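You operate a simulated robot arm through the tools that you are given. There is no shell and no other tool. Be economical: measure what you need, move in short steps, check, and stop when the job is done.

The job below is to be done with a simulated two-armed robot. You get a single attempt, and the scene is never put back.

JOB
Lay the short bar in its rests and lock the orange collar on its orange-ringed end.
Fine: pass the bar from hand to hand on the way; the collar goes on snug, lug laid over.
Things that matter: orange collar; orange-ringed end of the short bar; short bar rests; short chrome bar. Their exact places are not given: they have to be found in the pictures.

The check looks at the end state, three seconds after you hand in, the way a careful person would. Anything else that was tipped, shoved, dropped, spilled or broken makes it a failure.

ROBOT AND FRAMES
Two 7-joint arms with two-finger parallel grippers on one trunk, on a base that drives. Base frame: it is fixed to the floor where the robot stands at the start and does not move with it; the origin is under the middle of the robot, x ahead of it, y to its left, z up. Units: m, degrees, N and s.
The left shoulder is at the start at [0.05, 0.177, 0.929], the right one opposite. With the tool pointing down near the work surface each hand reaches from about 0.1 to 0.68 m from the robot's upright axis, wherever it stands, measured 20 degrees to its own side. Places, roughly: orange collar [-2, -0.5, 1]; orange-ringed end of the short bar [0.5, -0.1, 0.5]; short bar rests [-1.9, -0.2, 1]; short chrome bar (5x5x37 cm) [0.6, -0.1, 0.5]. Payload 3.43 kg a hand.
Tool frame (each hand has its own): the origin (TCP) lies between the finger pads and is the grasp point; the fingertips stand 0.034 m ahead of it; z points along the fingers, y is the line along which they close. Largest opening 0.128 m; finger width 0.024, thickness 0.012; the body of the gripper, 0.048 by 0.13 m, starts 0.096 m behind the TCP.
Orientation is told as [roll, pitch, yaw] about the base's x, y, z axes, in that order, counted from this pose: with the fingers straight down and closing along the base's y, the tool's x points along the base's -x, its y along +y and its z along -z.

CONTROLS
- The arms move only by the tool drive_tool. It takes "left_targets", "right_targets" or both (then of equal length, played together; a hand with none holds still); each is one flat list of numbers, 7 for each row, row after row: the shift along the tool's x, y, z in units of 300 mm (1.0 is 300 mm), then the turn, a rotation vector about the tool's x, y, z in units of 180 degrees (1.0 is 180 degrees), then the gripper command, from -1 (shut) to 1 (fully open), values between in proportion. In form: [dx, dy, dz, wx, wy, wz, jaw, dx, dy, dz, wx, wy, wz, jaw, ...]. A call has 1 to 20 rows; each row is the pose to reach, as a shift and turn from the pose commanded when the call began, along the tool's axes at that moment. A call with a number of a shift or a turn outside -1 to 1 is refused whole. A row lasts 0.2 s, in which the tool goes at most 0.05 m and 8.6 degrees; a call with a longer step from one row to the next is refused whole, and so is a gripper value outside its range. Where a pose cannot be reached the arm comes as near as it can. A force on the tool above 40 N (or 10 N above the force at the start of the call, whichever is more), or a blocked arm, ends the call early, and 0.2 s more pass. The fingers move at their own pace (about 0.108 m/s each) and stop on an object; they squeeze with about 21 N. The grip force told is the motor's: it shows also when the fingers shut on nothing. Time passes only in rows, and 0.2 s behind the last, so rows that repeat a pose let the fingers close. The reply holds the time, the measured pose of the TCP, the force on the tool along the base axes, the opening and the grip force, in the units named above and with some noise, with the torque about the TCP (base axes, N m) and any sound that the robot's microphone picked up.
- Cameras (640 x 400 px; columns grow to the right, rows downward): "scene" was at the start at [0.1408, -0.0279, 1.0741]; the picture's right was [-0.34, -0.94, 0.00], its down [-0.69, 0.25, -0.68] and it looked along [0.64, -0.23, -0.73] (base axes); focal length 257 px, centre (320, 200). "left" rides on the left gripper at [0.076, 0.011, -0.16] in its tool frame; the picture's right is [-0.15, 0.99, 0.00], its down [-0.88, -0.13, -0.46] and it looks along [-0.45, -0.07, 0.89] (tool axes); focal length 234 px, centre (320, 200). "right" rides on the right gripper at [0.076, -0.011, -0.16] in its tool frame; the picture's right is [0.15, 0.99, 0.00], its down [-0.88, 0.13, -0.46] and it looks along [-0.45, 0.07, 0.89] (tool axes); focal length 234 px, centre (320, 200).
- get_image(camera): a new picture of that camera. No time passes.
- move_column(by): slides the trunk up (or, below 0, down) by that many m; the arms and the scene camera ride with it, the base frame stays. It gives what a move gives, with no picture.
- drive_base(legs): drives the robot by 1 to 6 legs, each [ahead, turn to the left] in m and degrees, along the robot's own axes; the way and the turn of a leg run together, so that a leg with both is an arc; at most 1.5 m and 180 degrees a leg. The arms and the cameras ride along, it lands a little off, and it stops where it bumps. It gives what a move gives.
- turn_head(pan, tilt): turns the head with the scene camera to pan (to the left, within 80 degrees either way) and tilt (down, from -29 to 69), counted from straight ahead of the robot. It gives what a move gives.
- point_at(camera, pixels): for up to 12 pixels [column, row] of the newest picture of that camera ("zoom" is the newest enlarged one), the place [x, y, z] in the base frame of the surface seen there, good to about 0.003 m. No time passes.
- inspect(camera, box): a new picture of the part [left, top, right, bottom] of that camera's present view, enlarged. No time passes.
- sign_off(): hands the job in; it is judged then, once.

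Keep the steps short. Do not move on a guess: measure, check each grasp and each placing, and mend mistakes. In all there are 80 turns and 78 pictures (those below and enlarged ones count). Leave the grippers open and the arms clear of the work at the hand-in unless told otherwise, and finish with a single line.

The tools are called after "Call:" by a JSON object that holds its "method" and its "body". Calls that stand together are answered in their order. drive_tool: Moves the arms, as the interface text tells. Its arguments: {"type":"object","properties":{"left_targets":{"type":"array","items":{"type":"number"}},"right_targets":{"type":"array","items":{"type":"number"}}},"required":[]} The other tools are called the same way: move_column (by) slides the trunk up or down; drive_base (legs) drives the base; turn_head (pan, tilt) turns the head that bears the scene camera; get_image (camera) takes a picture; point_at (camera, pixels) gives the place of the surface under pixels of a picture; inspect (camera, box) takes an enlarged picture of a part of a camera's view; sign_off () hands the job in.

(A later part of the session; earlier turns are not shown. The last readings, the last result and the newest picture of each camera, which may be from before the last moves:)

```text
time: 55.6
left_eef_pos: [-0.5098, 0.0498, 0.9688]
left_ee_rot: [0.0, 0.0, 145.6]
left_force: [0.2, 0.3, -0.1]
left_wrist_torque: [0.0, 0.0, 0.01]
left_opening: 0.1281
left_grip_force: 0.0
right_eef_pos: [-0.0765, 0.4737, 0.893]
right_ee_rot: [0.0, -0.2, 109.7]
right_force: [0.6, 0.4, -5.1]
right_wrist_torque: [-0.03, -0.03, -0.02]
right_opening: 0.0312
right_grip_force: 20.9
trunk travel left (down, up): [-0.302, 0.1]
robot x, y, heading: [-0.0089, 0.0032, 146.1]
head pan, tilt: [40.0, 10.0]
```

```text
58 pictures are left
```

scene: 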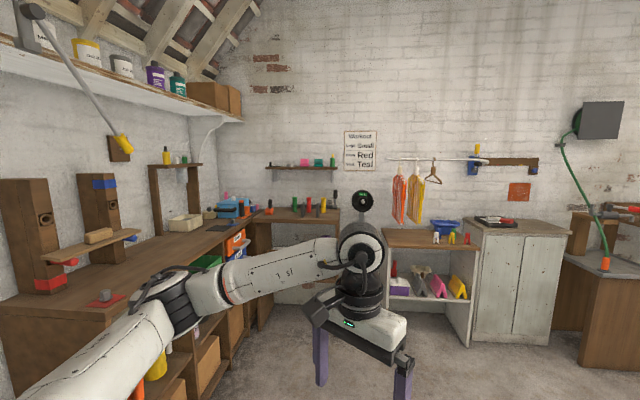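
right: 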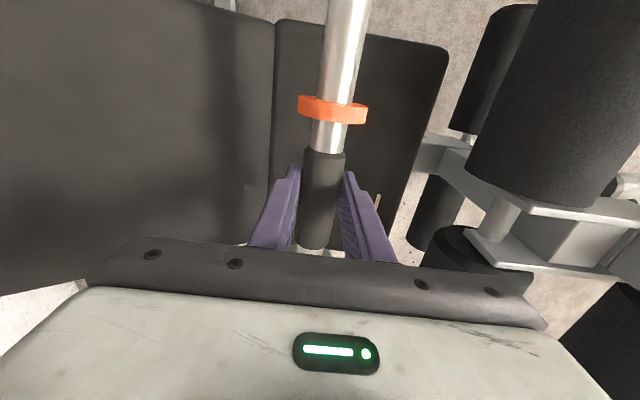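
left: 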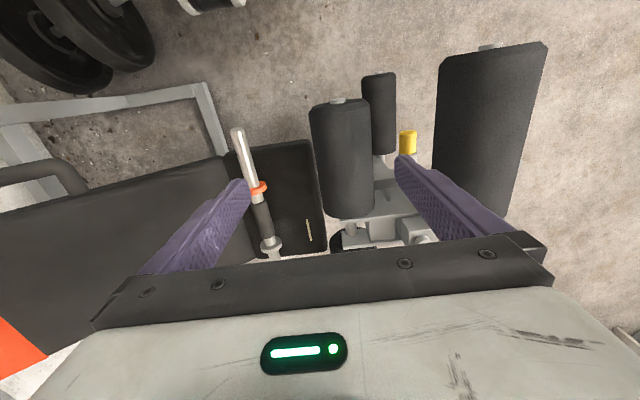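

The target table is around (300,210), partly behind the left hand. I zoom there and on the sign.

Call:
{"method": "inspect", "body": {"camera": "scene", "box": [190, 110, 400, 240]}}

Call:
{"method": "point_at", "body": {"camera": "scene", "pixels": [[270, 210], [310, 212], [330, 200], [310, 166], [430, 238], [400, 160], [240, 225], [290, 240], [160, 250]]}}

```text
3.05 times, centred on (295, 175) of scene
```

zoom: 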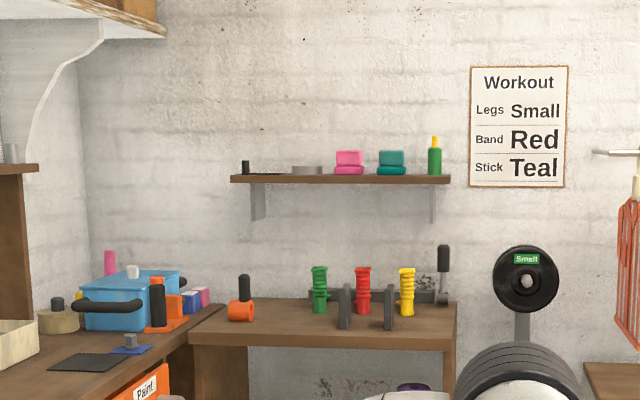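

```text
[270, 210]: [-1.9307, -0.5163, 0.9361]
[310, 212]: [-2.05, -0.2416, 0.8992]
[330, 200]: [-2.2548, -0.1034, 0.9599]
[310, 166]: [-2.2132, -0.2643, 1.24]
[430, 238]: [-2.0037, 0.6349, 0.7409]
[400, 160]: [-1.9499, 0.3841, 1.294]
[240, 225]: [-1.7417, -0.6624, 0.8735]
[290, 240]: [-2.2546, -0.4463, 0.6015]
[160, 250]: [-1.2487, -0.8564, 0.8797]
```

I see the orange collar with an upright black lug at (241,300) and the two grey rest plates at (345,307) and (389,307) in the zoom. I measure these, the "Small" disc and the table edges.

Call:
{"method": "point_at", "body": {"camera": "zoom", "pixels": [[241, 310], [243, 285], [345, 310], [389, 310], [443, 275], [524, 290], [320, 330], [320, 340], [200, 335], [455, 320], [110, 375], [610, 370]]}}

```text
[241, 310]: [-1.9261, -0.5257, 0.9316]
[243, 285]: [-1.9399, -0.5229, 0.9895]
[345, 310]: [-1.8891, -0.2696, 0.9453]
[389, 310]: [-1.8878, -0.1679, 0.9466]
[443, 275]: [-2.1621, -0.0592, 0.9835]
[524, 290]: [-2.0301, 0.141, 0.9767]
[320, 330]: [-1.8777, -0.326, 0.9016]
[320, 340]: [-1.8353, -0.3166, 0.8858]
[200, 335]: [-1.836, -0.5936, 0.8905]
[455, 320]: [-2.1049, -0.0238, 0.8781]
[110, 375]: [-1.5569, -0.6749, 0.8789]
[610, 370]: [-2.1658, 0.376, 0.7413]
```

The table top is z≈0.90, front edge x≈-1.835; rest plates at y≈-0.27 and -0.168; collar at (-1.93,-0.525). The orange end should point to -y (towards the collar), which is the robot's left once it faces -x. I turn to heading 180.

Call:
{"method": "drive_base", "body": {"legs": [[0, 34]]}}

Call:
{"method": "turn_head", "body": {"pan": -10, "tilt": 40}}

Call:
{"method": "get_image", "body": {"camera": "scene"}}

```text
time: 57.7
left_eef_pos: [-0.4478, -0.2441, 0.9695]
left_ee_rot: [0.1, 0.1, -179.5]
left_force: [0.0, 0.6, -0.1]
left_wrist_torque: [0.01, 0.0, -0.02]
left_opening: 0.1278
left_grip_force: 0.0
right_eef_pos: [-0.3358, 0.3508, 0.8936]
right_ee_rot: [0.0, -0.3, 144.6]
right_force: [0.9, -0.5, -4.7]
right_wrist_torque: [-0.01, -0.04, -0.06]
right_opening: 0.0311
right_grip_force: 21.3
trunk travel left (down, up): [-0.302, 0.1]
robot x, y, heading: [-0.0088, -0.0014, -178.9]
head pan, tilt: [40.0, 10.0]
```

```text
time: 58.9
left_eef_pos: [-0.4471, -0.2442, 0.9685]
left_ee_rot: [0.0, 0.1, -179.5]
left_force: [-0.1, -0.4, 0.9]
left_wrist_torque: [-0.02, 0.01, -0.01]
left_opening: 0.1281
left_grip_force: 0.1
right_eef_pos: [-0.3351, 0.3505, 0.8935]
right_ee_rot: [0.0, -0.2, 144.6]
right_force: [0.8, -0.6, -5.5]
right_wrist_torque: [-0.03, -0.02, 0.01]
right_opening: 0.0313
right_grip_force: 20.5
trunk travel left (down, up): [-0.302, 0.1]
robot x, y, heading: [-0.0117, 0.0013, -178.8]
head pan, tilt: [-10.0, 40.0]
```

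```text
56 pictures are left
```

scene: 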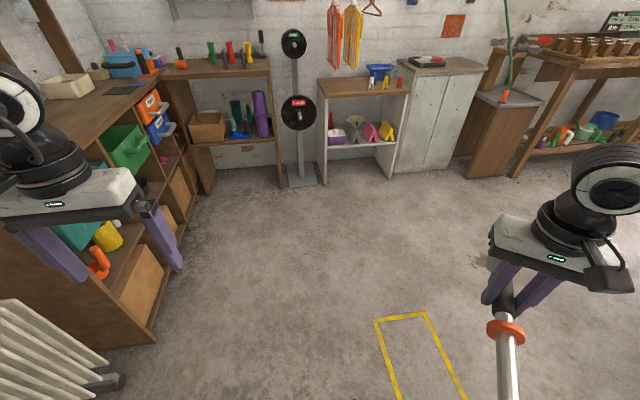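

Both hands are free in the air. Now I turn the right hand so the bar lies across (yaw ≈91) and turn the left hand horizontal: fingers pointing ahead, closing vertically.

Call:
{"method": "drive_tool", "body": {"left_targets": [-0.018, 0.007, 0, -0.0257, -0.0257, 0.0257, 1, -0.036, 0.014, 0, -0.0513, -0.0513, 0.0513, 1, -0.054, 0.02, 0, -0.077, -0.077, 0.077, 1, -0.072, 0.027, 0, -0.1027, -0.1027, 0.1027, 1, -0.09, 0.033, 0, -0.1283, -0.1283, 0.1283, 1, -0.107, 0.04, 0, -0.154, -0.154, 0.154, 1, -0.125, 0.047, 0, -0.1797, -0.1797, 0.1797, 1, -0.143, 0.053, 0, -0.2053, -0.2053, 0.2053, 1, -0.16, 0.06, 0, -0.231, -0.231, 0.231, 1, -0.178, 0.067, 0, -0.2567, -0.2567, 0.2567, 1, -0.196, 0.073, 0, -0.2823, -0.2823, 0.2823, 1, -0.214, 0.08, 0, -0.308, -0.308, 0.308, 1, -0.231, 0.087, 0, -0.3337, -0.3337, 0.3337, 1, -0.249, 0.093, 0, -0.3593, -0.3593, 0.3593, 1, -0.267, 0.1, 0, -0.385, -0.385, 0.385, 1, -0.267, 0.1, 0, -0.385, -0.385, 0.385, 1], "right_targets": [0, 0, 0, 0, 0, 0.037, -1, 0, 0, 0, 0, 0, 0.074, -1, 0, 0, 0, 0, 0, 0.111, -1, 0, 0, 0, 0, 0, 0.148, -1, 0, 0, 0, 0, 0, 0.185, -1, 0, 0, 0, 0, 0, 0.222, -1, 0, 0, 0, 0, 0, 0.259, -1, 0, 0, 0, 0, 0, 0.298, -1, 0, 0, 0, 0, 0, 0.298, -1, 0, 0, 0, 0, 0, 0.298, -1, 0, 0, 0, 0, 0, 0.298, -1, 0, 0, 0, 0, 0, 0.298, -1, 0, 0, 0, 0, 0, 0.298, -1, 0, 0, 0, 0, 0, 0.298, -1, 0, 0, 0, 0, 0, 0.298, -1, 0, 0, 0, 0, 0, 0.298, -1]}}

Call:
{"method": "get_image", "body": {"camera": "scene"}}

```text
time: 62.3
left_eef_pos: [-0.5075, -0.1283, 1.045]
left_ee_rot: [89.9, 0.1, 90.6]
left_force: [-0.6, 0.1, -0.4]
left_wrist_torque: [0.0, -0.03, -0.03]
left_opening: 0.1278
left_grip_force: 0.1
left hand out of reach, approached as far as the arm can: row 12, 13, 14, 15, 16
right_eef_pos: [-0.3354, 0.3501, 0.8927]
right_ee_rot: [0.2, -0.1, 91.1]
right_force: [0.0, 0.5, -5.5]
right_wrist_torque: [-0.08, -0.04, -0.06]
right_opening: 0.031
right_grip_force: 21.4
trunk travel left (down, up): [-0.302, 0.1]
robot x, y, heading: [-0.0114, 0.0019, -179.1]
head pan, tilt: [-10.0, 40.0]
```

```text
55 pictures are left
```

scene: 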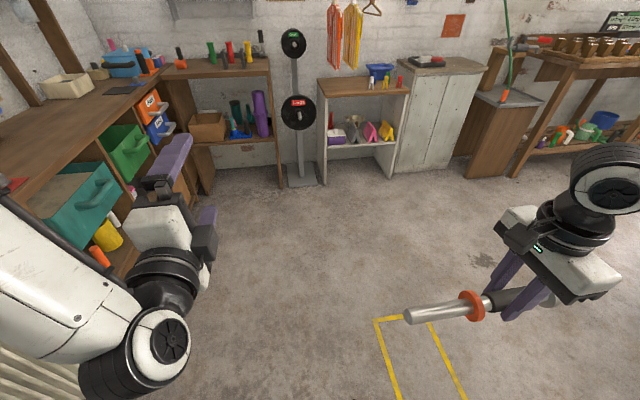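

Both orientations are right; the left hand is horizontal at (-0.508,-0.128,1.045). For the hand-over I aim for the bar at x≈-0.52, y≈0, z≈1.0: the left retracts and moves inwards, the right goes ahead first and then across.

Call:
{"method": "drive_tool", "body": {"left_targets": [0, 0, -0.15, 0, 0, 0, 1, 0, 0, -0.292, 0, 0, 0, 1, -0.11, -0.05, -0.292, 0, 0, 0, 1, -0.22, -0.1, -0.292, 0, 0, 0, 1, -0.327, -0.15, -0.292, 0, 0, 0, 1, -0.327, -0.15, -0.292, 0, 0, 0, 1, -0.327, -0.15, -0.292, 0, 0, 0, 1, -0.327, -0.15, -0.292, 0, 0, 0, 1], "right_targets": [0, 0.123, -0.08, 0, 0, 0, -1, 0, 0.246, -0.16, 0, 0, 0, -1, 0, 0.37, -0.24, 0, 0, 0, -1, 0, 0.493, -0.32, 0, 0, 0, -1, 0, 0.617, -0.4, 0, 0, 0, -1, 0.15, 0.617, -0.4, 0, 0, 0, -1, 0.3, 0.617, -0.4, 0, 0, 0, -1, 0.3, 0.617, -0.4, 0, 0, 0, -1]}}

```text
time: 64.3
left_eef_pos: [-0.4418, -0.0581, 1.0122]
left_ee_rot: [89.5, -3.4, 95.7]
left_force: [0.0, -0.1, 0.2]
left_wrist_torque: [0.02, -0.02, -0.01]
left_opening: 0.1281
left_grip_force: 0.0
left hand out of reach, approached as far as the arm can: row 1, 2, 3, 5, 6, 7, 8
right_eef_pos: [-0.5174, 0.258, 1.0138]
right_ee_rot: [-0.1, 0.0, 90.9]
right_force: [-0.5, -0.2, -5.2]
right_wrist_torque: [-0.09, 0.05, 0.01]
right_opening: 0.0311
right_grip_force: 21.5
trunk travel left (down, up): [-0.302, 0.1]
robot x, y, heading: [-0.0111, 0.0022, -179.1]
head pan, tilt: [-10.0, 40.0]
stopped in row 8 (left hand): the arm was blocked; the commanded pose is now the measured one
```

The left arm got near its own body. I bring it 6 cm forward and straighten it, while the right goes on ahead to x≈-0.60 and then partly across.

Call:
{"method": "drive_tool", "body": {"left_targets": [0, 0, 0.1, 0, -0.014, 0.01, 1, 0, 0, 0.2, 0, -0.027, 0.019, 1, 0, 0, 0.2, 0, -0.027, 0.019, 1, 0, 0, 0.2, 0, -0.027, 0.019, 1, 0, 0, 0.2, 0, -0.027, 0.019, 1, 0, 0, 0.2, 0, -0.027, 0.019, 1], "right_targets": [0, 0.14, 0, 0, 0, 0, -1, 0, 0.277, 0, 0, 0, 0, -1, 0.14, 0.277, 0, 0, 0, 0, -1, 0.28, 0.277, 0, 0, 0, 0, -1, 0.42, 0.277, 0, 0, 0, 0, -1, 0.42, 0.277, 0, 0, 0, 0, -1]}}

Call:
{"method": "get_image", "body": {"camera": "scene"}}

```text
time: 65.7
left_eef_pos: [-0.5045, -0.0825, 1.0038]
left_ee_rot: [88.1, -1.5, 93.4]
left_force: [0.9, 0.2, -0.4]
left_wrist_torque: [0.05, 0.03, 0.01]
left_opening: 0.1278
left_grip_force: 0.1
right_eef_pos: [-0.537, 0.1865, 1.0092]
right_ee_rot: [0.2, -0.1, 90.9]
right_force: [-0.6, -0.2, -4.6]
right_wrist_torque: [-0.06, 0.05, 0.01]
right_opening: 0.031
right_grip_force: 21.3
right hand out of reach, approached as far as the arm can: row 2, 3, 4, 5, 6
trunk travel left (down, up): [-0.302, 0.1]
robot x, y, heading: [-0.0079, 0.0034, -179.2]
head pan, tilt: [-10.0, 40.0]
```

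```text
54 pictures are left
```

scene: 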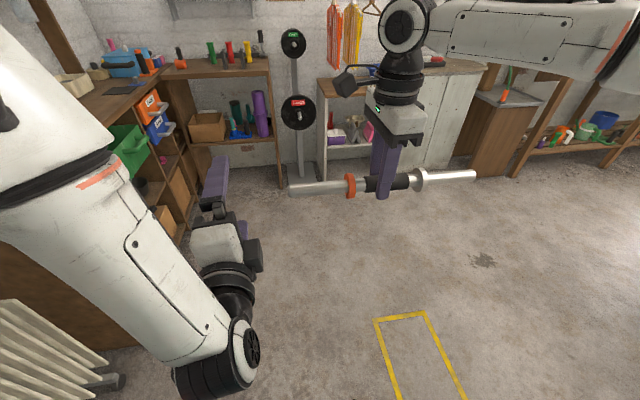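

The right hand can't go that far ahead, and the left can't come so close. A diagonal arrangement suits both: bar turned 45° (orange end ahead-left), left hand pointing ahead-right. I turn both hands accordingly, still apart.

Call:
{"method": "drive_tool", "body": {"left_targets": [0.021, 0, -0.08, 0, -0.044, 0, 1, 0.043, 0, -0.16, 0, -0.088, 0, 1, 0.064, 0, -0.24, 0, -0.132, 0, 1, 0.085, 0, -0.318, 0, -0.176, 0, 1, 0.107, 0, -0.398, 0, -0.22, 0, 1, 0.128, 0, -0.477, 0, -0.263, 0, 1, 0.128, 0, -0.477, 0, -0.263, 0, 1], "right_targets": [-0.017, -0.05, 0, 0, 0, 0.042, -1, -0.033, -0.1, 0, 0, 0, 0.084, -1, -0.05, -0.15, 0, 0, 0, 0.126, -1, -0.067, -0.2, 0, 0, 0, 0.168, -1, -0.083, -0.25, 0, 0, 0, 0.21, -1, -0.1, -0.3, 0, 0, 0, 0.25, -1, -0.1, -0.3, 0, 0, 0, 0.25, -1]}}

```text
time: 66.7
left_eef_pos: [-0.4444, -0.0443, 1.0371]
left_ee_rot: [90.7, -5.3, 73.5]
left_force: [-0.4, 0.4, 0.1]
left_wrist_torque: [0.01, -0.02, 0.01]
left_opening: 0.1278
left_grip_force: 0.1
left hand out of reach, approached as far as the arm can: row 2, 3, 4, 5
right_eef_pos: [-0.4821, 0.207, 1.0078]
right_ee_rot: [0.1, -0.1, 62.1]
right_force: [0.1, -0.6, -5.9]
right_wrist_torque: [-0.04, 0.02, 0.02]
right_opening: 0.0311
right_grip_force: 21.5
trunk travel left (down, up): [-0.302, 0.1]
robot x, y, heading: [-0.0123, -0.0047, -179.2]
head pan, tilt: [-10.0, 40.0]
stopped in row 5 (left hand): the arm was blocked; the commanded pose is now the measured one
```

The left arm is blocked again when retracting. I look at its posture.

Call:
{"method": "turn_head", "body": {"pan": 15, "tilt": 55}}

Call:
{"method": "get_image", "body": {"camera": "scene"}}

```text
time: 67.6
left_eef_pos: [-0.4428, -0.0444, 1.0373]
left_ee_rot: [90.6, -5.4, 73.4]
left_force: [-0.8, 0.2, 0.4]
left_wrist_torque: [-0.06, 0.01, 0.01]
left_opening: 0.1283
left_grip_force: 0.1
right_eef_pos: [-0.4826, 0.2062, 1.0103]
right_ee_rot: [0.2, -0.1, 62.2]
right_force: [-0.1, 0.5, -5.7]
right_wrist_torque: [-0.06, 0.03, -0.02]
right_opening: 0.0312
right_grip_force: 21.0
trunk travel left (down, up): [-0.302, 0.1]
robot x, y, heading: [-0.0108, 0.0014, -179.2]
head pan, tilt: [15.0, 55.0]
```

```text
53 pictures are left
```

scene: 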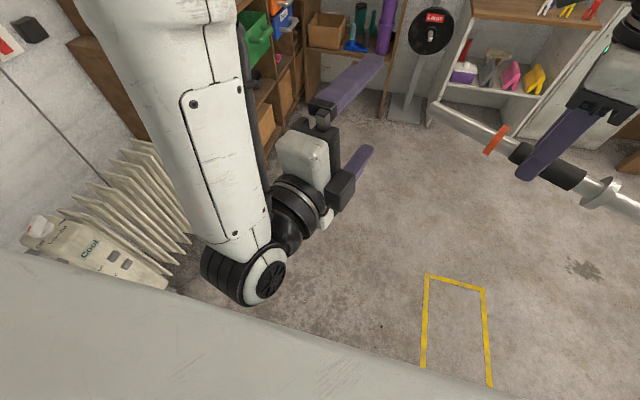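

I check through the left camera which way that hand's camera side faces.

Call:
{"method": "get_image", "body": {"camera": "left"}}

```text
52 pictures are left
```

left: 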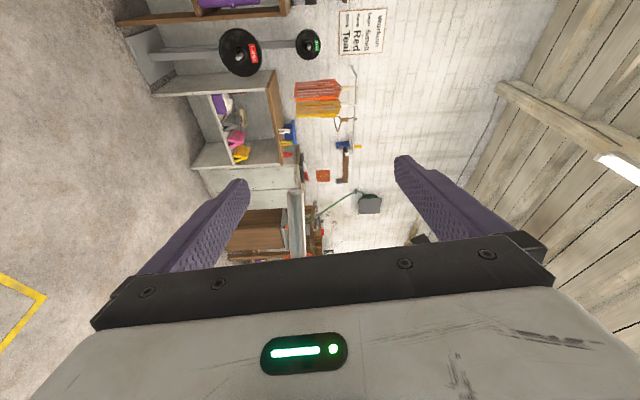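

Image right is up and the camera side faces left, as planned. The block came from pulling the wrist into the body; I rotate the left to yaw 46 moving outwards to the pre-grasp, and turn the right to the same 46°.

Call:
{"method": "drive_tool", "body": {"left_targets": [0.06, -0.02, 0, 0, -0.04, 0.008, 1, 0.12, -0.06, -0.06, 0, -0.08, 0.016, 1, 0.15, -0.09, -0.13, 0, -0.12, 0.024, 1, 0.15, -0.123, -0.195, 0, -0.152, 0.03, 1, 0.15, -0.123, -0.195, 0, -0.152, 0.03, 1], "right_targets": [0, 0, 0, 0, 0, 0.03, -1, 0, 0, 0, 0, 0, 0.06, -1, 0, 0, 0, 0, 0, 0.09, -1, 0, 0, 0, 0, 0, 0.09, -1, 0, 0, 0, 0, 0, 0.09, -1]}}

```text
time: 69.0
left_eef_pos: [-0.4491, -0.0351, 1.0598]
left_ee_rot: [92.4, -4.4, 71.8]
left_force: [0.2, 0.9, 0.3]
left_wrist_torque: [-0.01, 0.01, 0.01]
left_opening: 0.1281
left_grip_force: 0.0
left hand out of reach, approached as far as the arm can: row 1, 2, 3, 4, 5
right_eef_pos: [-0.4864, 0.227, 1.0114]
right_ee_rot: [-0.1, 0.2, 46.1]
right_force: [-0.1, 0.2, -5.7]
right_wrist_torque: [-0.05, 0.02, -0.01]
right_opening: 0.0311
right_grip_force: 21.6
right hand out of reach, approached as far as the arm can: row 3, 4, 5
trunk travel left (down, up): [-0.302, 0.1]
robot x, y, heading: [-0.0112, 0.0034, -179.1]
head pan, tilt: [15.0, 55.0]
stopped in row 5 (left hand): the arm was blocked; the commanded pose is now the measured one
```

The left wrist is in a bad branch. I undo: back to the known horizontal pose, then to fingers-down; afterwards I'll use the simpler turn (fingers pointing to the robot's right, rolled sideways).

Call:
{"method": "drive_tool", "body": {"left_targets": [0.12, -0.017, 0.02, 0, 0.035, 0.008, 1, 0.24, -0.033, 0.04, 0, 0.07, 0.016, 1, 0.354, -0.05, 0.064, 0, 0.105, 0.024, 1, 0.354, -0.05, 0.064, 0, 0.105, 0.024, 1]}}

Call:
{"method": "drive_tool", "body": {"left_targets": [0.022, -0.016, -0.011, 0.0257, 0.0257, -0.0257, 1, 0.044, -0.031, -0.022, 0.0513, 0.0513, -0.0513, 1, 0.067, -0.047, -0.033, 0.077, 0.077, -0.077, 1, 0.089, -0.062, -0.045, 0.1027, 0.1027, -0.1027, 1, 0.111, -0.078, -0.056, 0.1283, 0.1283, -0.1283, 1, 0.133, -0.093, -0.067, 0.154, 0.154, -0.154, 1, 0.155, -0.109, -0.078, 0.1797, 0.1797, -0.1797, 1, 0.178, -0.124, -0.089, 0.2053, 0.2053, -0.2053, 1, 0.2, -0.14, -0.1, 0.231, 0.231, -0.231, 1, 0.222, -0.155, -0.111, 0.2567, 0.2567, -0.2567, 1, 0.244, -0.171, -0.122, 0.2823, 0.2823, -0.2823, 1, 0.266, -0.186, -0.134, 0.308, 0.308, -0.308, 1, 0.289, -0.202, -0.145, 0.3337, 0.3337, -0.3337, 1, 0.311, -0.217, -0.156, 0.3593, 0.3593, -0.3593, 1, 0.333, -0.233, -0.167, 0.385, 0.385, -0.385, 1, 0.333, -0.233, -0.167, 0.385, 0.385, -0.385, 1]}}

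```text
time: 70.0
left_eef_pos: [-0.4986, -0.1245, 1.0367]
left_ee_rot: [91.3, -0.5, 91.0]
left_force: [0.7, 0.9, -0.1]
left_wrist_torque: [-0.03, -0.05, 0.01]
left_opening: 0.1279
left_grip_force: 0.0
left hand out of reach, approached as far as the arm can: row 2, 3, 4
right_eef_pos: [-0.4869, 0.2282, 1.0118]
right_ee_rot: [0.0, 0.2, 46.1]
right_force: [-1.4, -0.2, -4.9]
right_wrist_torque: [-0.04, -0.01, -0.06]
right_opening: 0.0311
right_grip_force: 20.7
trunk travel left (down, up): [-0.302, 0.1]
robot x, y, heading: [-0.0096, -0.0006, -179.2]
head pan, tilt: [15.0, 55.0]
```

```text
time: 73.4
left_eef_pos: [-0.4487, -0.2219, 0.9654]
left_ee_rot: [-0.6, -1.3, -179.5]
left_force: [0.3, 0.1, -0.3]
left_wrist_torque: [-0.02, -0.02, 0.01]
left_opening: 0.128
left_grip_force: 0.1
right_eef_pos: [-0.4873, 0.2272, 1.0113]
right_ee_rot: [0.0, 0.1, 46.2]
right_force: [-0.1, 0.1, -4.5]
right_wrist_torque: [-0.04, 0.08, -0.01]
right_opening: 0.0309
right_grip_force: 20.6
trunk travel left (down, up): [-0.302, 0.1]
robot x, y, heading: [-0.0109, 0.0002, -178.8]
head pan, tilt: [15.0, 55.0]
```

Left is fingers-down again. Now I roll it about its own x by 90° so the fingers point to the robot's right, shifting a bit inwards.

Call:
{"method": "drive_tool", "body": {"left_targets": [0, -0.03, 0, 0.0455, 0, 0, 1, 0, -0.06, 0, 0.091, 0, 0, 1, 0, -0.09, 0, 0.136, 0, 0, 1, 0, -0.12, 0, 0.182, 0, 0, 1, 0, -0.15, -0.01, 0.227, 0, 0, 1, 0, -0.18, -0.02, 0.273, 0, 0, 1, 0, -0.21, -0.03, 0.318, 0, 0, 1, 0, -0.24, -0.04, 0.364, 0, 0, 1, 0, -0.27, -0.05, 0.409, 0, 0, 1, 0, -0.3, -0.06, 0.455, 0, 0, 1, 0, -0.33, -0.07, 0.5, 0, 0, 1, 0, -0.33, -0.07, 0.5, 0, 0, 1]}}

Call:
{"method": "get_image", "body": {"camera": "scene"}}

```text
time: 76.0
left_eef_pos: [-0.4494, -0.1263, 0.9869]
left_ee_rot: [-90.5, -1.4, -179.4]
left_force: [0.1, -0.7, 0.3]
left_wrist_torque: [-0.01, -0.02, 0.0]
left_opening: 0.1283
left_grip_force: 0.0
right_eef_pos: [-0.4867, 0.2276, 1.0116]
right_ee_rot: [0.0, 0.1, 46.2]
right_force: [-0.6, 0.0, -5.6]
right_wrist_torque: [-0.06, 0.04, -0.02]
right_opening: 0.031
right_grip_force: 21.0
trunk travel left (down, up): [-0.302, 0.1]
robot x, y, heading: [-0.0114, 0.0002, -179.0]
head pan, tilt: [15.0, 55.0]
```

```text
51 pictures are left
```

scene: 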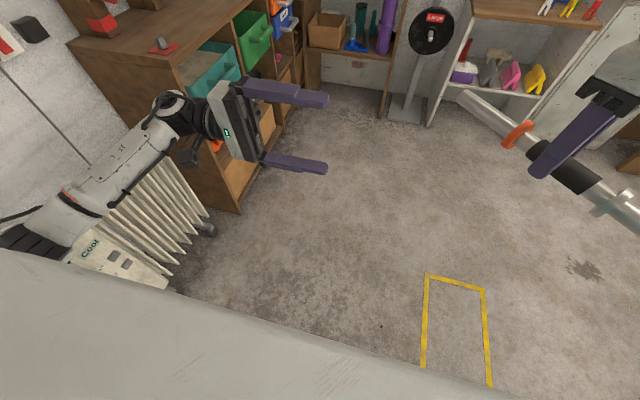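

This is a natural posture. I now yaw the left hand toward pointing straight ahead (11 rows) to see how far this branch goes.

Call:
{"method": "drive_tool", "body": {"left_targets": [0.015, 0, 0, 0, -0.0455, 0, 1, 0.03, 0, 0, 0, -0.091, 0, 1, 0.03, 0, 0, 0, -0.136, 0, 1, 0.03, 0, 0, 0, -0.182, 0, 1, 0.03, 0, 0, 0, -0.227, 0, 1, 0.03, 0, 0, 0, -0.273, 0, 1, 0.03, 0, 0, 0, -0.318, 0, 1, 0.03, 0, 0, 0, -0.364, 0, 1, 0.03, 0, 0, 0, -0.409, 0, 1, 0.03, 0, 0, 0, -0.455, 0, 1, 0.03, 0, 0, 0, -0.5, 0, 1, 0.03, 0, 0, 0, -0.5, 0, 1]}}

```text
time: 78.2
left_eef_pos: [-0.4252, -0.1146, 0.9568]
left_ee_rot: [-88.4, -15.9, -108.8]
left_force: [0.4, 0.5, 0.1]
left_wrist_torque: [0.0, -0.01, 0.01]
left_opening: 0.1281
left_grip_force: 0.1
left hand out of reach, approached as far as the arm can: row 9, 10
right_eef_pos: [-0.487, 0.2281, 1.0115]
right_ee_rot: [-0.1, 0.1, 46.2]
right_force: [-0.5, 0.9, -5.0]
right_wrist_torque: [-0.04, 0.08, 0.02]
right_opening: 0.0309
right_grip_force: 20.9
trunk travel left (down, up): [-0.302, 0.1]
robot x, y, heading: [-0.0075, 0.0032, -179.1]
head pan, tilt: [15.0, 55.0]
stopped in row 10 (left hand): the arm was blocked; the commanded pose is now the measured one
```

That branch gets to about 25° from straight ahead. I set the left to 40° (ahead-right) at a pre-grasp, and bring the right with the bar in front of it at matching yaw 51, bar height ≈0.95.

Call:
{"method": "drive_tool", "body": {"left_targets": [0.06, -0.012, 0.012, 0, 0.034, -0.018, 1, 0.12, -0.024, 0.024, 0, 0.068, -0.036, 1, 0.18, -0.036, 0.036, 0, 0.102, -0.054, 1, 0.24, -0.048, 0.048, 0, 0.136, -0.072, 1, 0.289, -0.058, 0.058, 0, 0.168, -0.088, 1, 0.289, -0.058, 0.058, 0, 0.168, -0.088, 1]}}

Call:
{"method": "drive_tool", "body": {"right_targets": [0.06, -0.08, 0.027, 0, 0, -0.005, -1, 0.12, -0.16, 0.053, 0, 0, -0.01, -1, 0.18, -0.24, 0.08, 0, 0, -0.015, -1, 0.24, -0.32, 0.107, 0, 0, -0.02, -1, 0.3, -0.4, 0.133, 0, 0, -0.025, -1, 0.366, -0.476, 0.16, 0, 0, -0.027, -1, 0.366, -0.476, 0.16, 0, 0, -0.027, -1]}}

Call:
{"method": "get_image", "body": {"camera": "scene"}}

```text
time: 79.6
left_eef_pos: [-0.4137, -0.0258, 0.9473]
left_ee_rot: [-84.8, 2.0, -138.1]
left_force: [-0.5, -0.9, 0.1]
left_wrist_torque: [0.02, -0.01, -0.01]
left_opening: 0.128
left_grip_force: 0.1
right_eef_pos: [-0.4868, 0.2284, 1.0124]
right_ee_rot: [0.0, 0.1, 46.1]
right_force: [0.4, 0.6, -5.1]
right_wrist_torque: [-0.03, 0.05, -0.03]
right_opening: 0.0308
right_grip_force: 20.9
trunk travel left (down, up): [-0.302, 0.1]
robot x, y, heading: [-0.0122, 0.0015, -179.0]
head pan, tilt: [15.0, 55.0]
```

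```text
time: 81.2
left_eef_pos: [-0.4133, -0.0257, 0.947]
left_ee_rot: [-84.8, 2.1, -138.3]
left_force: [0.1, -0.1, 0.4]
left_wrist_torque: [0.02, 0.03, -0.04]
left_opening: 0.128
left_grip_force: 0.2
right_eef_pos: [-0.4853, 0.2064, 0.9944]
right_ee_rot: [-0.2, 0.3, 51.2]
right_force: [0.4, -0.3, -4.7]
right_wrist_torque: [-0.05, 0.03, 0.01]
right_opening: 0.0308
right_grip_force: 21.3
right hand out of reach, approached as far as the arm can: row 1, 2, 3, 4, 5, 6, 7
trunk travel left (down, up): [-0.302, 0.1]
robot x, y, heading: [-0.0095, 0.0005, -179.0]
head pan, tilt: [15.0, 55.0]
```

```text
50 pictures are left
```

scene: 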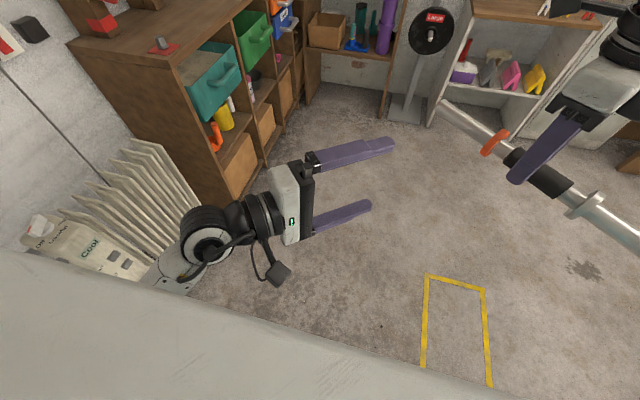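

The right wrist can't turn that far. I use the natural pairing instead: bar fore-aft (right yaw 0 relative to the robot), left fingers pointing to the right. I rotate the right back 130° and put the left at a sideways pre-grasp.

Call:
{"method": "drive_tool", "body": {"left_targets": [-0.06, 0, 0.006, 0.005, 0.038, 0.002, 1, -0.12, 0, 0.012, 0.01, 0.076, 0.004, 1, -0.18, 0, 0.018, 0.015, 0.114, 0.006, 1, -0.24, 0, 0.024, 0.02, 0.152, 0.008, 1, -0.3, 0, 0.03, 0.025, 0.19, 0.01, 1, -0.358, 0, 0.035, 0.029, 0.228, 0.011, 1, -0.358, 0, 0.035, 0.029, 0.228, 0.011, 1, -0.358, 0, 0.035, 0.029, 0.228, 0.011, 1, -0.358, 0, 0.035, 0.029, 0.228, 0.011, 1, -0.358, 0, 0.035, 0.029, 0.228, 0.011, 1, -0.358, 0, 0.035, 0.029, 0.228, 0.011, 1, -0.358, 0, 0.035, 0.029, 0.228, 0.011, 1, -0.358, 0, 0.035, 0.029, 0.228, 0.011, 1, -0.358, 0, 0.035, 0.029, 0.228, 0.011, 1, -0.358, 0, 0.035, 0.029, 0.228, 0.011, 1, -0.358, 0, 0.035, 0.029, 0.228, 0.011, 1, -0.358, 0, 0.035, 0.029, 0.228, 0.011, 1, -0.358, 0, 0.035, 0.029, 0.228, 0.011, 1], "right_targets": [-0.04, 0, 0.02, 0, 0, -0.0425, -1, -0.08, 0, 0.04, 0, 0, -0.085, -1, -0.12, 0, 0.06, 0, 0, -0.1275, -1, -0.177, 0, 0.083, 0, 0, -0.17, -1, -0.177, 0, 0.083, 0, 0, -0.2125, -1, -0.177, 0, 0.083, 0, 0, -0.255, -1, -0.177, 0, 0.083, 0, 0, -0.2975, -1, -0.177, 0, 0.083, 0, 0, -0.34, -1, -0.177, 0, 0.083, 0, 0, -0.3825, -1, -0.177, 0, 0.083, 0, 0, -0.425, -1, -0.177, 0, 0.083, 0, 0, -0.4675, -1, -0.177, 0, 0.083, 0, 0, -0.51, -1, -0.177, 0, 0.083, 0, 0, -0.5525, -1, -0.177, 0, 0.083, 0, 0, -0.595, -1, -0.177, 0, 0.083, 0, 0, -0.6375, -1, -0.177, 0, 0.083, 0, 0, -0.68, -1, -0.177, 0, 0.083, 0, 0, -0.722, -1, -0.177, 0, 0.083, 0, 0, -0.722, -1]}}

```text
time: 85.0
left_eef_pos: [-0.5008, -0.0907, 0.9431]
left_ee_rot: [-91.6, 1.3, -179.2]
left_force: [0.6, -0.6, 0.6]
left_wrist_torque: [-0.03, -0.02, 0.0]
left_opening: 0.1281
left_grip_force: 0.0
right_eef_pos: [-0.4529, 0.2461, 0.9699]
right_ee_rot: [0.1, -0.2, -178.8]
right_force: [-0.5, -0.5, -4.3]
right_wrist_torque: [0.0, -0.03, 0.03]
right_opening: 0.0312
right_grip_force: 21.1
trunk travel left (down, up): [-0.302, 0.1]
robot x, y, heading: [-0.0121, 0.0, -179.2]
head pan, tilt: [15.0, 55.0]
```

Both reached exactly. I bring the right hand inwards to y≈0.075 and x≈-0.470, then check with a picture.

Call:
{"method": "drive_tool", "body": {"right_targets": [-0.015, 0.15, 0, 0, 0, 0, -1, -0.03, 0.3, 0, 0, 0, 0, -1, -0.045, 0.44, 0, 0, 0, 0, -1, -0.057, 0.57, 0, 0, 0, 0, -1, -0.057, 0.57, 0, 0, 0, 0, -1], "left_targets": [0, -0.02, 0, 0, 0, 0, 1, 0, -0.045, 0, 0, 0, 0, 1, 0, -0.045, 0, 0, 0, 0, 1, 0, -0.045, 0, 0, 0, 0, 1, 0, -0.045, 0, 0, 0, 0, 1]}}

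Call:
{"method": "get_image", "body": {"camera": "scene"}}

Call:
{"method": "get_image", "body": {"camera": "left"}}

```text
time: 86.2
left_eef_pos: [-0.5013, -0.088, 0.9577]
left_ee_rot: [-91.5, 1.5, -179.2]
left_force: [0.0, 0.3, 0.3]
left_wrist_torque: [-0.01, -0.02, -0.01]
left_opening: 0.1281
left_grip_force: 0.1
right_eef_pos: [-0.4436, 0.1184, 0.975]
right_ee_rot: [0.2, 0.0, -179.0]
right_force: [-0.3, 0.0, -5.4]
right_wrist_torque: [0.01, -0.06, 0.02]
right_opening: 0.0308
right_grip_force: 21.5
right hand out of reach, approached as far as the arm can: row 3, 4, 5
trunk travel left (down, up): [-0.302, 0.1]
robot x, y, heading: [-0.0117, 0.0013, -179.0]
head pan, tilt: [15.0, 55.0]
```

```text
49 pictures are left
```

scene: 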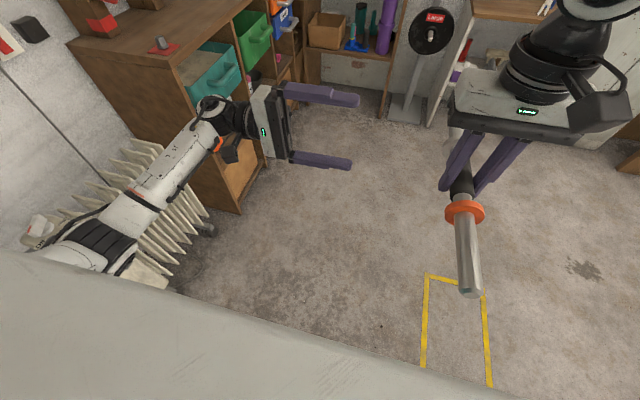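

```text
48 pictures are left
```

left: 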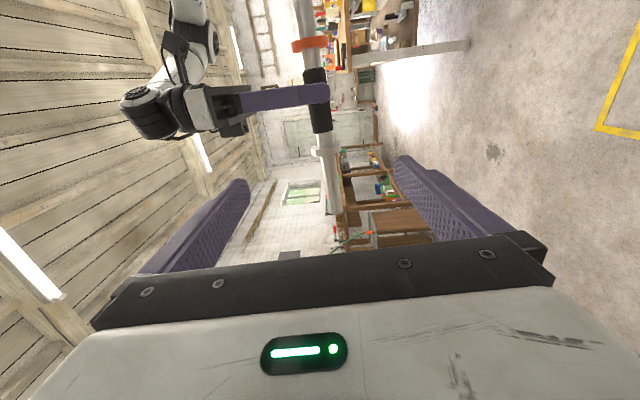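

The right stops at y≈0.118; the left can come to it. I advance the left to 7 cm short, x-offset 3 cm ahead of the right fingers, and look.

Call:
{"method": "drive_tool", "body": {"left_targets": [0.03, 0, 0.1, 0, 0, 0, 1, 0.06, -0.007, 0.22, 0, 0, 0, 1, 0.093, -0.013, 0.34, 0, 0, 0, 1, 0.093, -0.013, 0.42, 0, 0, 0, 1, 0.093, -0.013, 0.42, 0, 0, 0, 1]}}

Call:
{"method": "inspect", "body": {"camera": "scene", "box": [300, 50, 620, 250]}}

Call:
{"method": "get_image", "body": {"camera": "left"}}

```text
time: 87.4
left_eef_pos: [-0.4738, 0.0363, 0.9647]
left_ee_rot: [-91.5, 1.3, -179.2]
left_force: [0.4, 0.3, 0.2]
left_wrist_torque: [-0.01, -0.02, 0.02]
left_opening: 0.128
left_grip_force: 0.0
right_eef_pos: [-0.4435, 0.1182, 0.9757]
right_ee_rot: [0.2, -0.1, -179.0]
right_force: [0.9, -0.9, -5.1]
right_wrist_torque: [-0.04, -0.05, 0.02]
right_opening: 0.0312
right_grip_force: 20.3
trunk travel left (down, up): [-0.302, 0.1]
robot x, y, heading: [-0.0137, -0.0021, -179.1]
head pan, tilt: [15.0, 55.0]
```

```text
2.00 times, centred on (460, 150) of scene
```

zoom: 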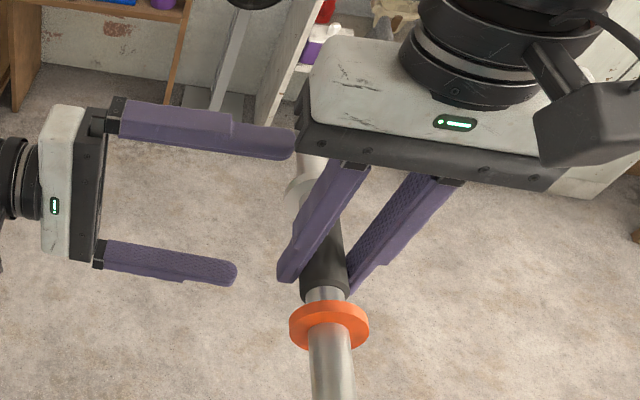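

```text
46 pictures are left
```

left: 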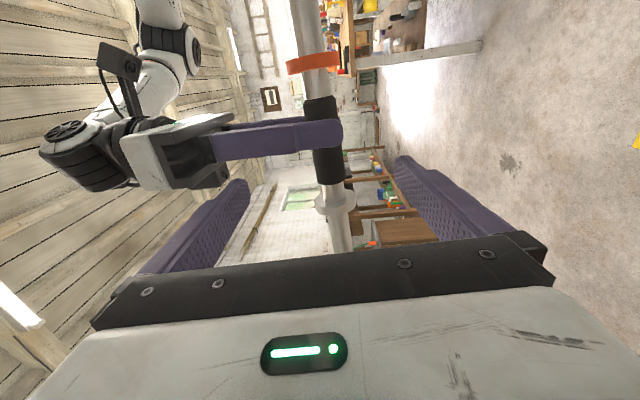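

I measure the bar features near the grasp in the left picture: grip ends, flange, right finger edge.

Call:
{"method": "point_at", "body": {"camera": "left", "pixels": [[318, 104], [318, 116], [327, 152], [328, 165], [330, 180], [332, 195], [335, 204], [340, 235], [315, 65]]}}

```text
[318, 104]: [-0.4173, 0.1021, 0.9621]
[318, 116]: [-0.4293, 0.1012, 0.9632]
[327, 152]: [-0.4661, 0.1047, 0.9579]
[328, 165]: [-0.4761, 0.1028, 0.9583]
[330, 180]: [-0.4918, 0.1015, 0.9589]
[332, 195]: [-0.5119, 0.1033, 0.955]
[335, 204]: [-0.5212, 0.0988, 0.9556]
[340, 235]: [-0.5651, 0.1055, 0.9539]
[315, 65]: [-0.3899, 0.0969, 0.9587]
```

The rubber grip spans x -0.41…-0.497, so the left at x≈-0.4735 lands fully on it, 6 mm from the right fingers. I narrow the left to 0.09, advance 7 cm, and close.

Call:
{"method": "drive_tool", "body": {"left_targets": [0, 0.012, 0, 0, 0, 0, 0.41, 0, 0.012, 0.08, 0, 0, 0, 0.41, 0, 0.012, 0.16, 0, 0, 0, 0.41, 0, 0.012, 0.233, 0, 0, 0, 0.41, 0, 0.012, 0.233, 0, 0, 0, 0.41]}}

Call:
{"method": "inspect", "body": {"camera": "scene", "box": [300, 50, 620, 250]}}

```text
time: 88.6
left_eef_pos: [-0.4764, 0.1057, 0.9656]
left_ee_rot: [-91.7, 1.5, -179.2]
left_force: [0.2, 0.6, -0.2]
left_wrist_torque: [-0.02, 0.02, 0.03]
left_opening: 0.0902
left_grip_force: 0.0
right_eef_pos: [-0.4449, 0.1177, 0.9753]
right_ee_rot: [0.2, -0.1, -179.0]
right_force: [-0.2, -0.3, -4.5]
right_wrist_torque: [-0.02, -0.03, -0.02]
right_opening: 0.031
right_grip_force: 20.7
trunk travel left (down, up): [-0.302, 0.1]
robot x, y, heading: [-0.0131, 0.004, -179.2]
head pan, tilt: [15.0, 55.0]
```

```text
2.00 times, centred on (460, 150) of scene
```

zoom: 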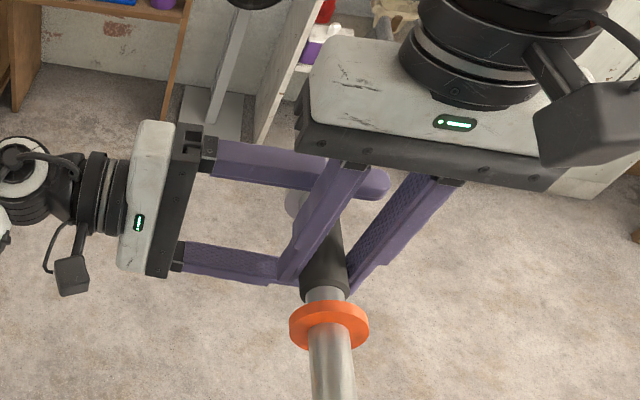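

Placed without contact. I close the left hand on the bar, both holding.

Call:
{"method": "drive_tool", "body": {"left_targets": [0, 0.01, 0, 0, 0, 0, 0.41, 0, 0.01, 0, 0, 0, 0, -1, 0, 0.01, 0, 0, 0, 0, -1, 0, 0.01, 0, 0, 0, 0, -1, 0, 0.01, 0, 0, 0, 0, -1]}}

```text
time: 89.8
left_eef_pos: [-0.4763, 0.1055, 0.959]
left_ee_rot: [-91.3, 1.5, -179.2]
left_force: [-4.2, 0.0, -8.4]
left_wrist_torque: [0.08, -0.2, -0.12]
left_opening: 0.0316
left_grip_force: 20.6
right_eef_pos: [-0.4439, 0.1184, 0.9753]
right_ee_rot: [0.3, -0.2, -179.0]
right_force: [2.5, -0.4, 7.1]
right_wrist_torque: [-0.15, 0.5, 0.18]
right_opening: 0.0309
right_grip_force: 20.9
trunk travel left (down, up): [-0.302, 0.1]
robot x, y, heading: [-0.0107, 0.0056, -179.0]
head pan, tilt: [15.0, 55.0]
```

Both hands hold the bar. The right opens and lifts clear 9 cm.

Call:
{"method": "drive_tool", "body": {"right_targets": [0, 0, 0, 0, 0, 0, 0.1, 0, 0, 0, 0, 0, 0, 0.1, 0, 0, -0.1, 0, 0, 0, 0.1, 0, 0, -0.2, 0, 0, 0, 0.1, 0, 0, -0.3, 0, 0, 0, 0.1, 0, 0, -0.3, 0, 0, 0, 0.1]}}

Call:
{"method": "get_image", "body": {"camera": "scene"}}

```text
time: 91.2
left_eef_pos: [-0.4752, 0.1062, 0.9599]
left_ee_rot: [-91.5, 1.5, -179.3]
left_force: [0.0, 0.3, -4.6]
left_wrist_torque: [-0.08, 0.13, 0.01]
left_opening: 0.0311
left_grip_force: 21.1
right_eef_pos: [-0.4438, 0.1245, 1.0629]
right_ee_rot: [0.2, -0.2, -179.1]
right_force: [-0.8, 0.1, 0.0]
right_wrist_torque: [-0.02, 0.05, -0.01]
right_opening: 0.0707
right_grip_force: 0.0
right hand out of reach, approached as far as the arm can: row 5, 6
trunk travel left (down, up): [-0.302, 0.1]
robot x, y, heading: [-0.0068, 0.0025, -179.2]
head pan, tilt: [15.0, 55.0]
```

```text
44 pictures are left
```

scene: 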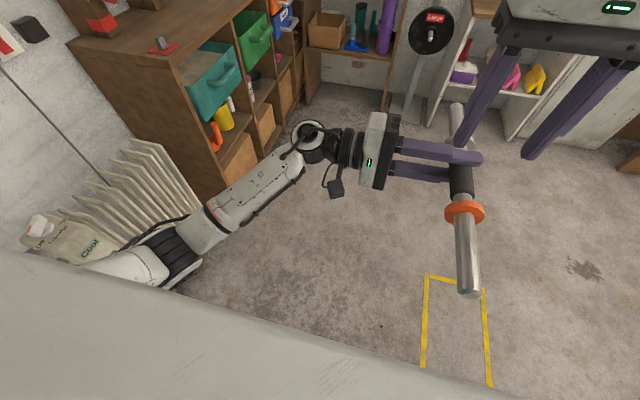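

The bar is in the left hand alone. Now I move the right away and turn the left back to fingers-down, carrying the bar in front.

Call:
{"method": "drive_tool", "body": {"left_targets": [0, 0, -0.078, 0, 0, 0, -1, 0, 0, -0.155, -0.0455, 0, 0, -1, 0, 0, -0.23, -0.091, 0, 0, -1, 0, 0, -0.31, -0.136, 0, 0, -1, 0, 0, -0.388, -0.182, 0, 0, -1, 0, 0, -0.465, -0.227, 0, 0, -1, 0, 0, -0.543, -0.273, 0, 0, -1, 0, 0, -0.62, -0.318, 0, 0, -1, 0, 0, -0.698, -0.364, 0, 0, -1, 0, 0, -0.776, -0.409, 0, 0, -1, 0, 0, -0.853, -0.455, 0, 0, -1, 0, 0, -0.853, -0.493, 0, 0, -1, 0, 0, -0.853, -0.493, 0, 0, -1], "right_targets": [0, -0.12, 0, 0, 0, 0, 0.1, 0, -0.24, 0, 0, 0, 0, 0.1, 0, -0.36, 0, 0, 0, 0, 0.1, 0, -0.48, 0, 0, 0, 0, 0.1, 0, -0.6, 0, 0, 0, 0, 0.1, 0, -0.6, 0, 0, 0, 0, 0.1, 0, -0.6, 0, 0, 0, 0, 0.1, 0, -0.6, 0, 0, 0, 0, 0.1, 0, -0.6, 0, 0, 0, 0, 0.1, 0, -0.6, 0, 0, 0, 0, 0.1, 0, -0.6, 0, 0, 0, 0, 0.1, 0, -0.6, 0, 0, 0, 0, 0.1, 0, -0.6, 0, 0, 0, 0, 0.1]}}

```text
time: 94.0
left_eef_pos: [-0.4714, -0.1513, 0.9532]
left_ee_rot: [-2.7, 1.4, -179.2]
left_force: [-0.8, 0.1, -4.7]
left_wrist_torque: [0.01, 0.09, -0.05]
left_opening: 0.0311
left_grip_force: 20.3
right_eef_pos: [-0.4476, 0.3026, 1.0632]
right_ee_rot: [0.0, -0.1, -179.1]
right_force: [0.4, 1.1, -0.3]
right_wrist_torque: [-0.01, 0.02, 0.0]
right_opening: 0.0702
right_grip_force: 0.1
trunk travel left (down, up): [-0.302, 0.1]
robot x, y, heading: [-0.0107, -0.002, -179.2]
head pan, tilt: [15.0, 55.0]
```

Good. Now I yaw the left hand so the orange end swings to the robot's left (base yaw ≈91).

Call:
{"method": "drive_tool", "body": {"left_targets": [0, 0, 0, 0, 0, 0.0455, -1, 0, 0, 0, 0, 0, 0.091, -1, 0, 0, 0, 0, 0, 0.136, -1, 0, 0, 0, 0, 0, 0.182, -1, 0, 0, 0, 0, 0, 0.227, -1, 0, 0, 0, 0, 0, 0.273, -1, 0, 0, 0, 0, 0, 0.318, -1, 0, 0, 0, 0, 0, 0.364, -1, 0, 0, 0, 0, 0, 0.409, -1, 0, 0, 0, 0, 0, 0.455, -1, 0, 0, 0, 0, 0, 0.498, -1, 0, 0, 0, 0, 0, 0.498, -1]}}

Call:
{"method": "get_image", "body": {"camera": "scene"}}

```text
time: 96.6
left_eef_pos: [-0.3789, -0.0695, 0.9138]
left_ee_rot: [4.6, 0.0, 97.0]
left_force: [-0.9, 0.5, -5.3]
left_wrist_torque: [0.08, -0.08, 0.02]
left_opening: 0.0309
left_grip_force: 20.9
left hand out of reach, approached as far as the arm can: row 8, 9, 10, 11, 12
right_eef_pos: [-0.4501, 0.3058, 1.0596]
right_ee_rot: [0.3, 0.2, -179.1]
right_force: [-1.1, 0.1, -0.3]
right_wrist_torque: [-0.08, -0.1, -0.04]
right_opening: 0.0705
right_grip_force: 0.1
trunk travel left (down, up): [-0.302, 0.1]
robot x, y, heading: [-0.0128, -0.0007, -179.1]
head pan, tilt: [15.0, 55.0]
```

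```text
43 pictures are left
```

scene: 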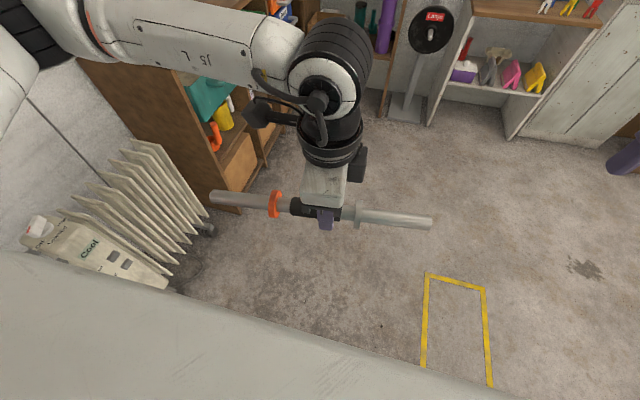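

The left has the bar across, orange end to the left. Before driving I measure the left workbench and radiator edges.

Call:
{"method": "point_at", "body": {"camera": "scene", "pixels": [[240, 213], [75, 60], [265, 160], [210, 222], [180, 235], [405, 118], [500, 130], [170, 75]]}}

Call:
{"method": "turn_head", "body": {"pan": 15, "tilt": 22}}

Call:
{"method": "get_image", "body": {"camera": "scene"}}

```text
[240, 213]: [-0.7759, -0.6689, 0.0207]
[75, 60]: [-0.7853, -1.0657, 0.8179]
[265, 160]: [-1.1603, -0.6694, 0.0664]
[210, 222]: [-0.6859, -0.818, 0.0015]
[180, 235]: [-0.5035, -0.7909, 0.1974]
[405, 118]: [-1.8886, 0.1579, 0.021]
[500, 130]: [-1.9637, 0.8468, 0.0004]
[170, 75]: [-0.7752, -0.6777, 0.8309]
```

```text
time: 97.6
left_eef_pos: [-0.3759, -0.0707, 0.915]
left_ee_rot: [4.8, -0.1, 96.9]
left_force: [0.2, 0.1, -4.5]
left_wrist_torque: [0.1, 0.02, -0.02]
left_opening: 0.0309
left_grip_force: 20.6
right_eef_pos: [-0.4475, 0.3034, 1.0641]
right_ee_rot: [0.1, -0.1, -179.0]
right_force: [1.6, -0.2, 0.6]
right_wrist_torque: [-0.01, 0.01, 0.0]
right_opening: 0.0705
right_grip_force: 0.0
trunk travel left (down, up): [-0.302, 0.1]
robot x, y, heading: [-0.0096, 0.0031, -179.5]
head pan, tilt: [15.0, 22.0]
```

```text
42 pictures are left
```

scene: 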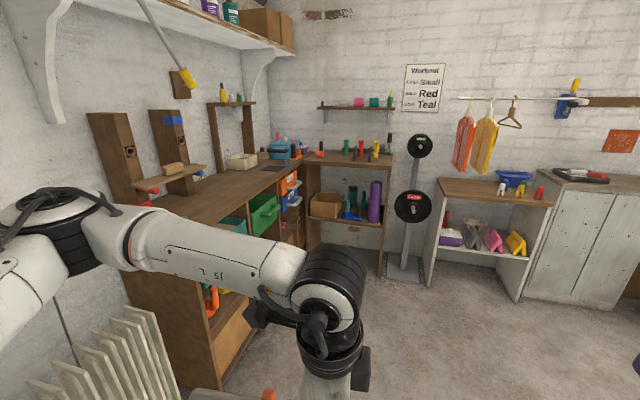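

The workbench face is at y≈-0.67, the weight stand at x≈-1.9, y≈0.15. I drive to about (-1.1,-0.1).

Call:
{"method": "drive_base", "body": {"legs": [[0, 4.5], [1.1, 0], [0, -4.5]]}}

Call:
{"method": "turn_head", "body": {"pan": 12, "tilt": 35}}

Call:
{"method": "get_image", "body": {"camera": "scene"}}

```text
time: 104.1
left_eef_pos: [-1.458, -0.2005, 0.9143]
left_ee_rot: [4.8, 0.0, 98.6]
left_force: [0.6, -0.2, -5.1]
left_wrist_torque: [0.11, 0.01, 0.0]
left_opening: 0.0307
left_grip_force: 20.9
right_eef_pos: [-1.5401, 0.1717, 1.0629]
right_ee_rot: [0.1, -0.1, -177.3]
right_force: [0.2, -0.1, -0.1]
right_wrist_torque: [-0.04, -0.01, 0.02]
right_opening: 0.0704
right_grip_force: 0.1
trunk travel left (down, up): [-0.302, 0.1]
robot x, y, heading: [-1.0943, -0.1183, -177.5]
head pan, tilt: [15.0, 22.0]
```

```text
time: 104.9
left_eef_pos: [-1.4584, -0.2012, 0.9142]
left_ee_rot: [4.8, -0.1, 98.8]
left_force: [-0.1, -0.9, -4.4]
left_wrist_torque: [0.1, -0.04, -0.01]
left_opening: 0.0308
left_grip_force: 20.7
right_eef_pos: [-1.5408, 0.1716, 1.063]
right_ee_rot: [0.1, -0.1, -177.4]
right_force: [-0.1, 0.8, -0.2]
right_wrist_torque: [-0.03, -0.03, 0.0]
right_opening: 0.0704
right_grip_force: 0.1
trunk travel left (down, up): [-0.302, 0.1]
robot x, y, heading: [-1.094, -0.1202, -177.3]
head pan, tilt: [12.0, 35.0]
```

```text
41 pictures are left
```

scene: 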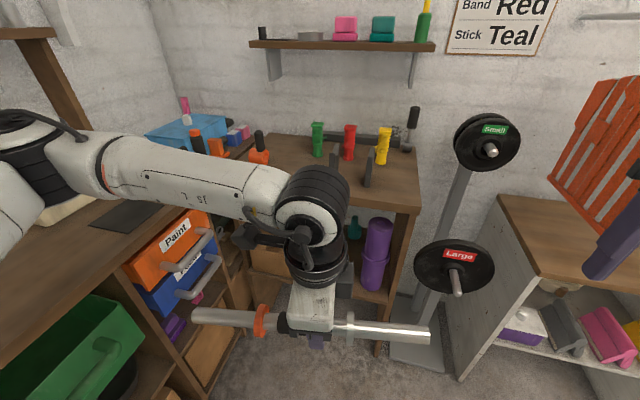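

I zoom on the collar, rests and surroundings.

Call:
{"method": "inspect", "body": {"camera": "scene", "box": [235, 95, 435, 215]}}

```text
3.20 times, centred on (335, 155) of scene
```

zoom: 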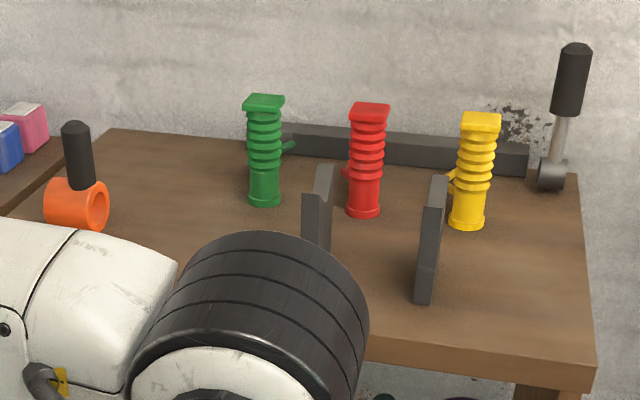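

I measure the collar, lug and rest plates.

Call:
{"method": "point_at", "body": {"camera": "zoom", "pixels": [[75, 205], [97, 205], [60, 190], [78, 185], [77, 130], [325, 172], [318, 200], [313, 230], [438, 182], [432, 215], [425, 290], [365, 140]]}}

Call:
{"method": "inspect", "body": {"camera": "scene", "box": [310, 130, 390, 190]}}

Call:
{"method": "inspect", "body": {"camera": "scene", "box": [235, 115, 295, 175]}}

```text
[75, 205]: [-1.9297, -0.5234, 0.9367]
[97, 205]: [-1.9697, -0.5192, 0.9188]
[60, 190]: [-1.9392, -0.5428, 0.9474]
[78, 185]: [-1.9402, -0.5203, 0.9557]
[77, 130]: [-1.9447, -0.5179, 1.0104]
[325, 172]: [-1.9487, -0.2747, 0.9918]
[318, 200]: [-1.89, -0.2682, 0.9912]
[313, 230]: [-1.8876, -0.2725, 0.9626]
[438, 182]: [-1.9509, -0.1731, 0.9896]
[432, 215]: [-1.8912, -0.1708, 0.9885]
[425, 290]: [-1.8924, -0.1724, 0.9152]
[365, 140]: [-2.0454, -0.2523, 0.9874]
```

```text
6.67 times, centred on (350, 160) of scene
```

zoom: 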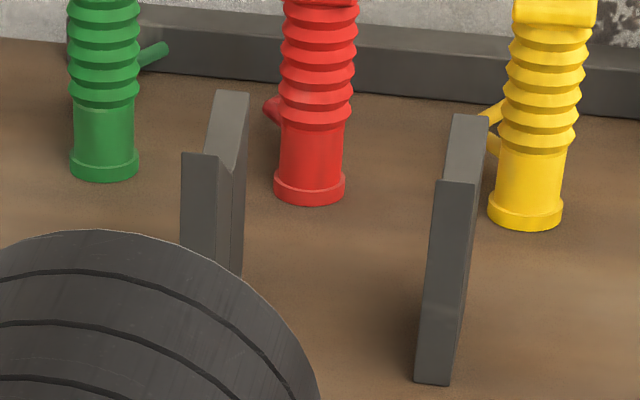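

```text
6.67 times, centred on (265, 145) of scene
```

zoom: 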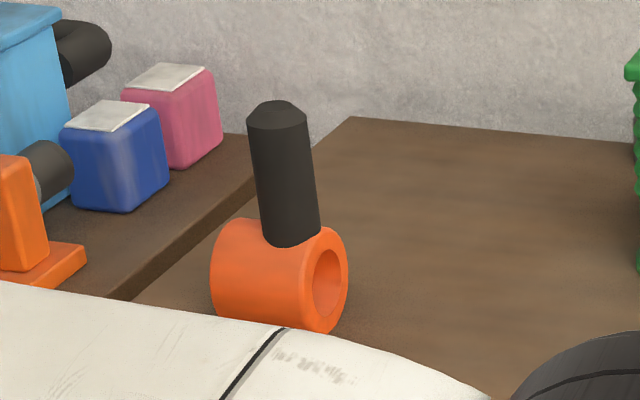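

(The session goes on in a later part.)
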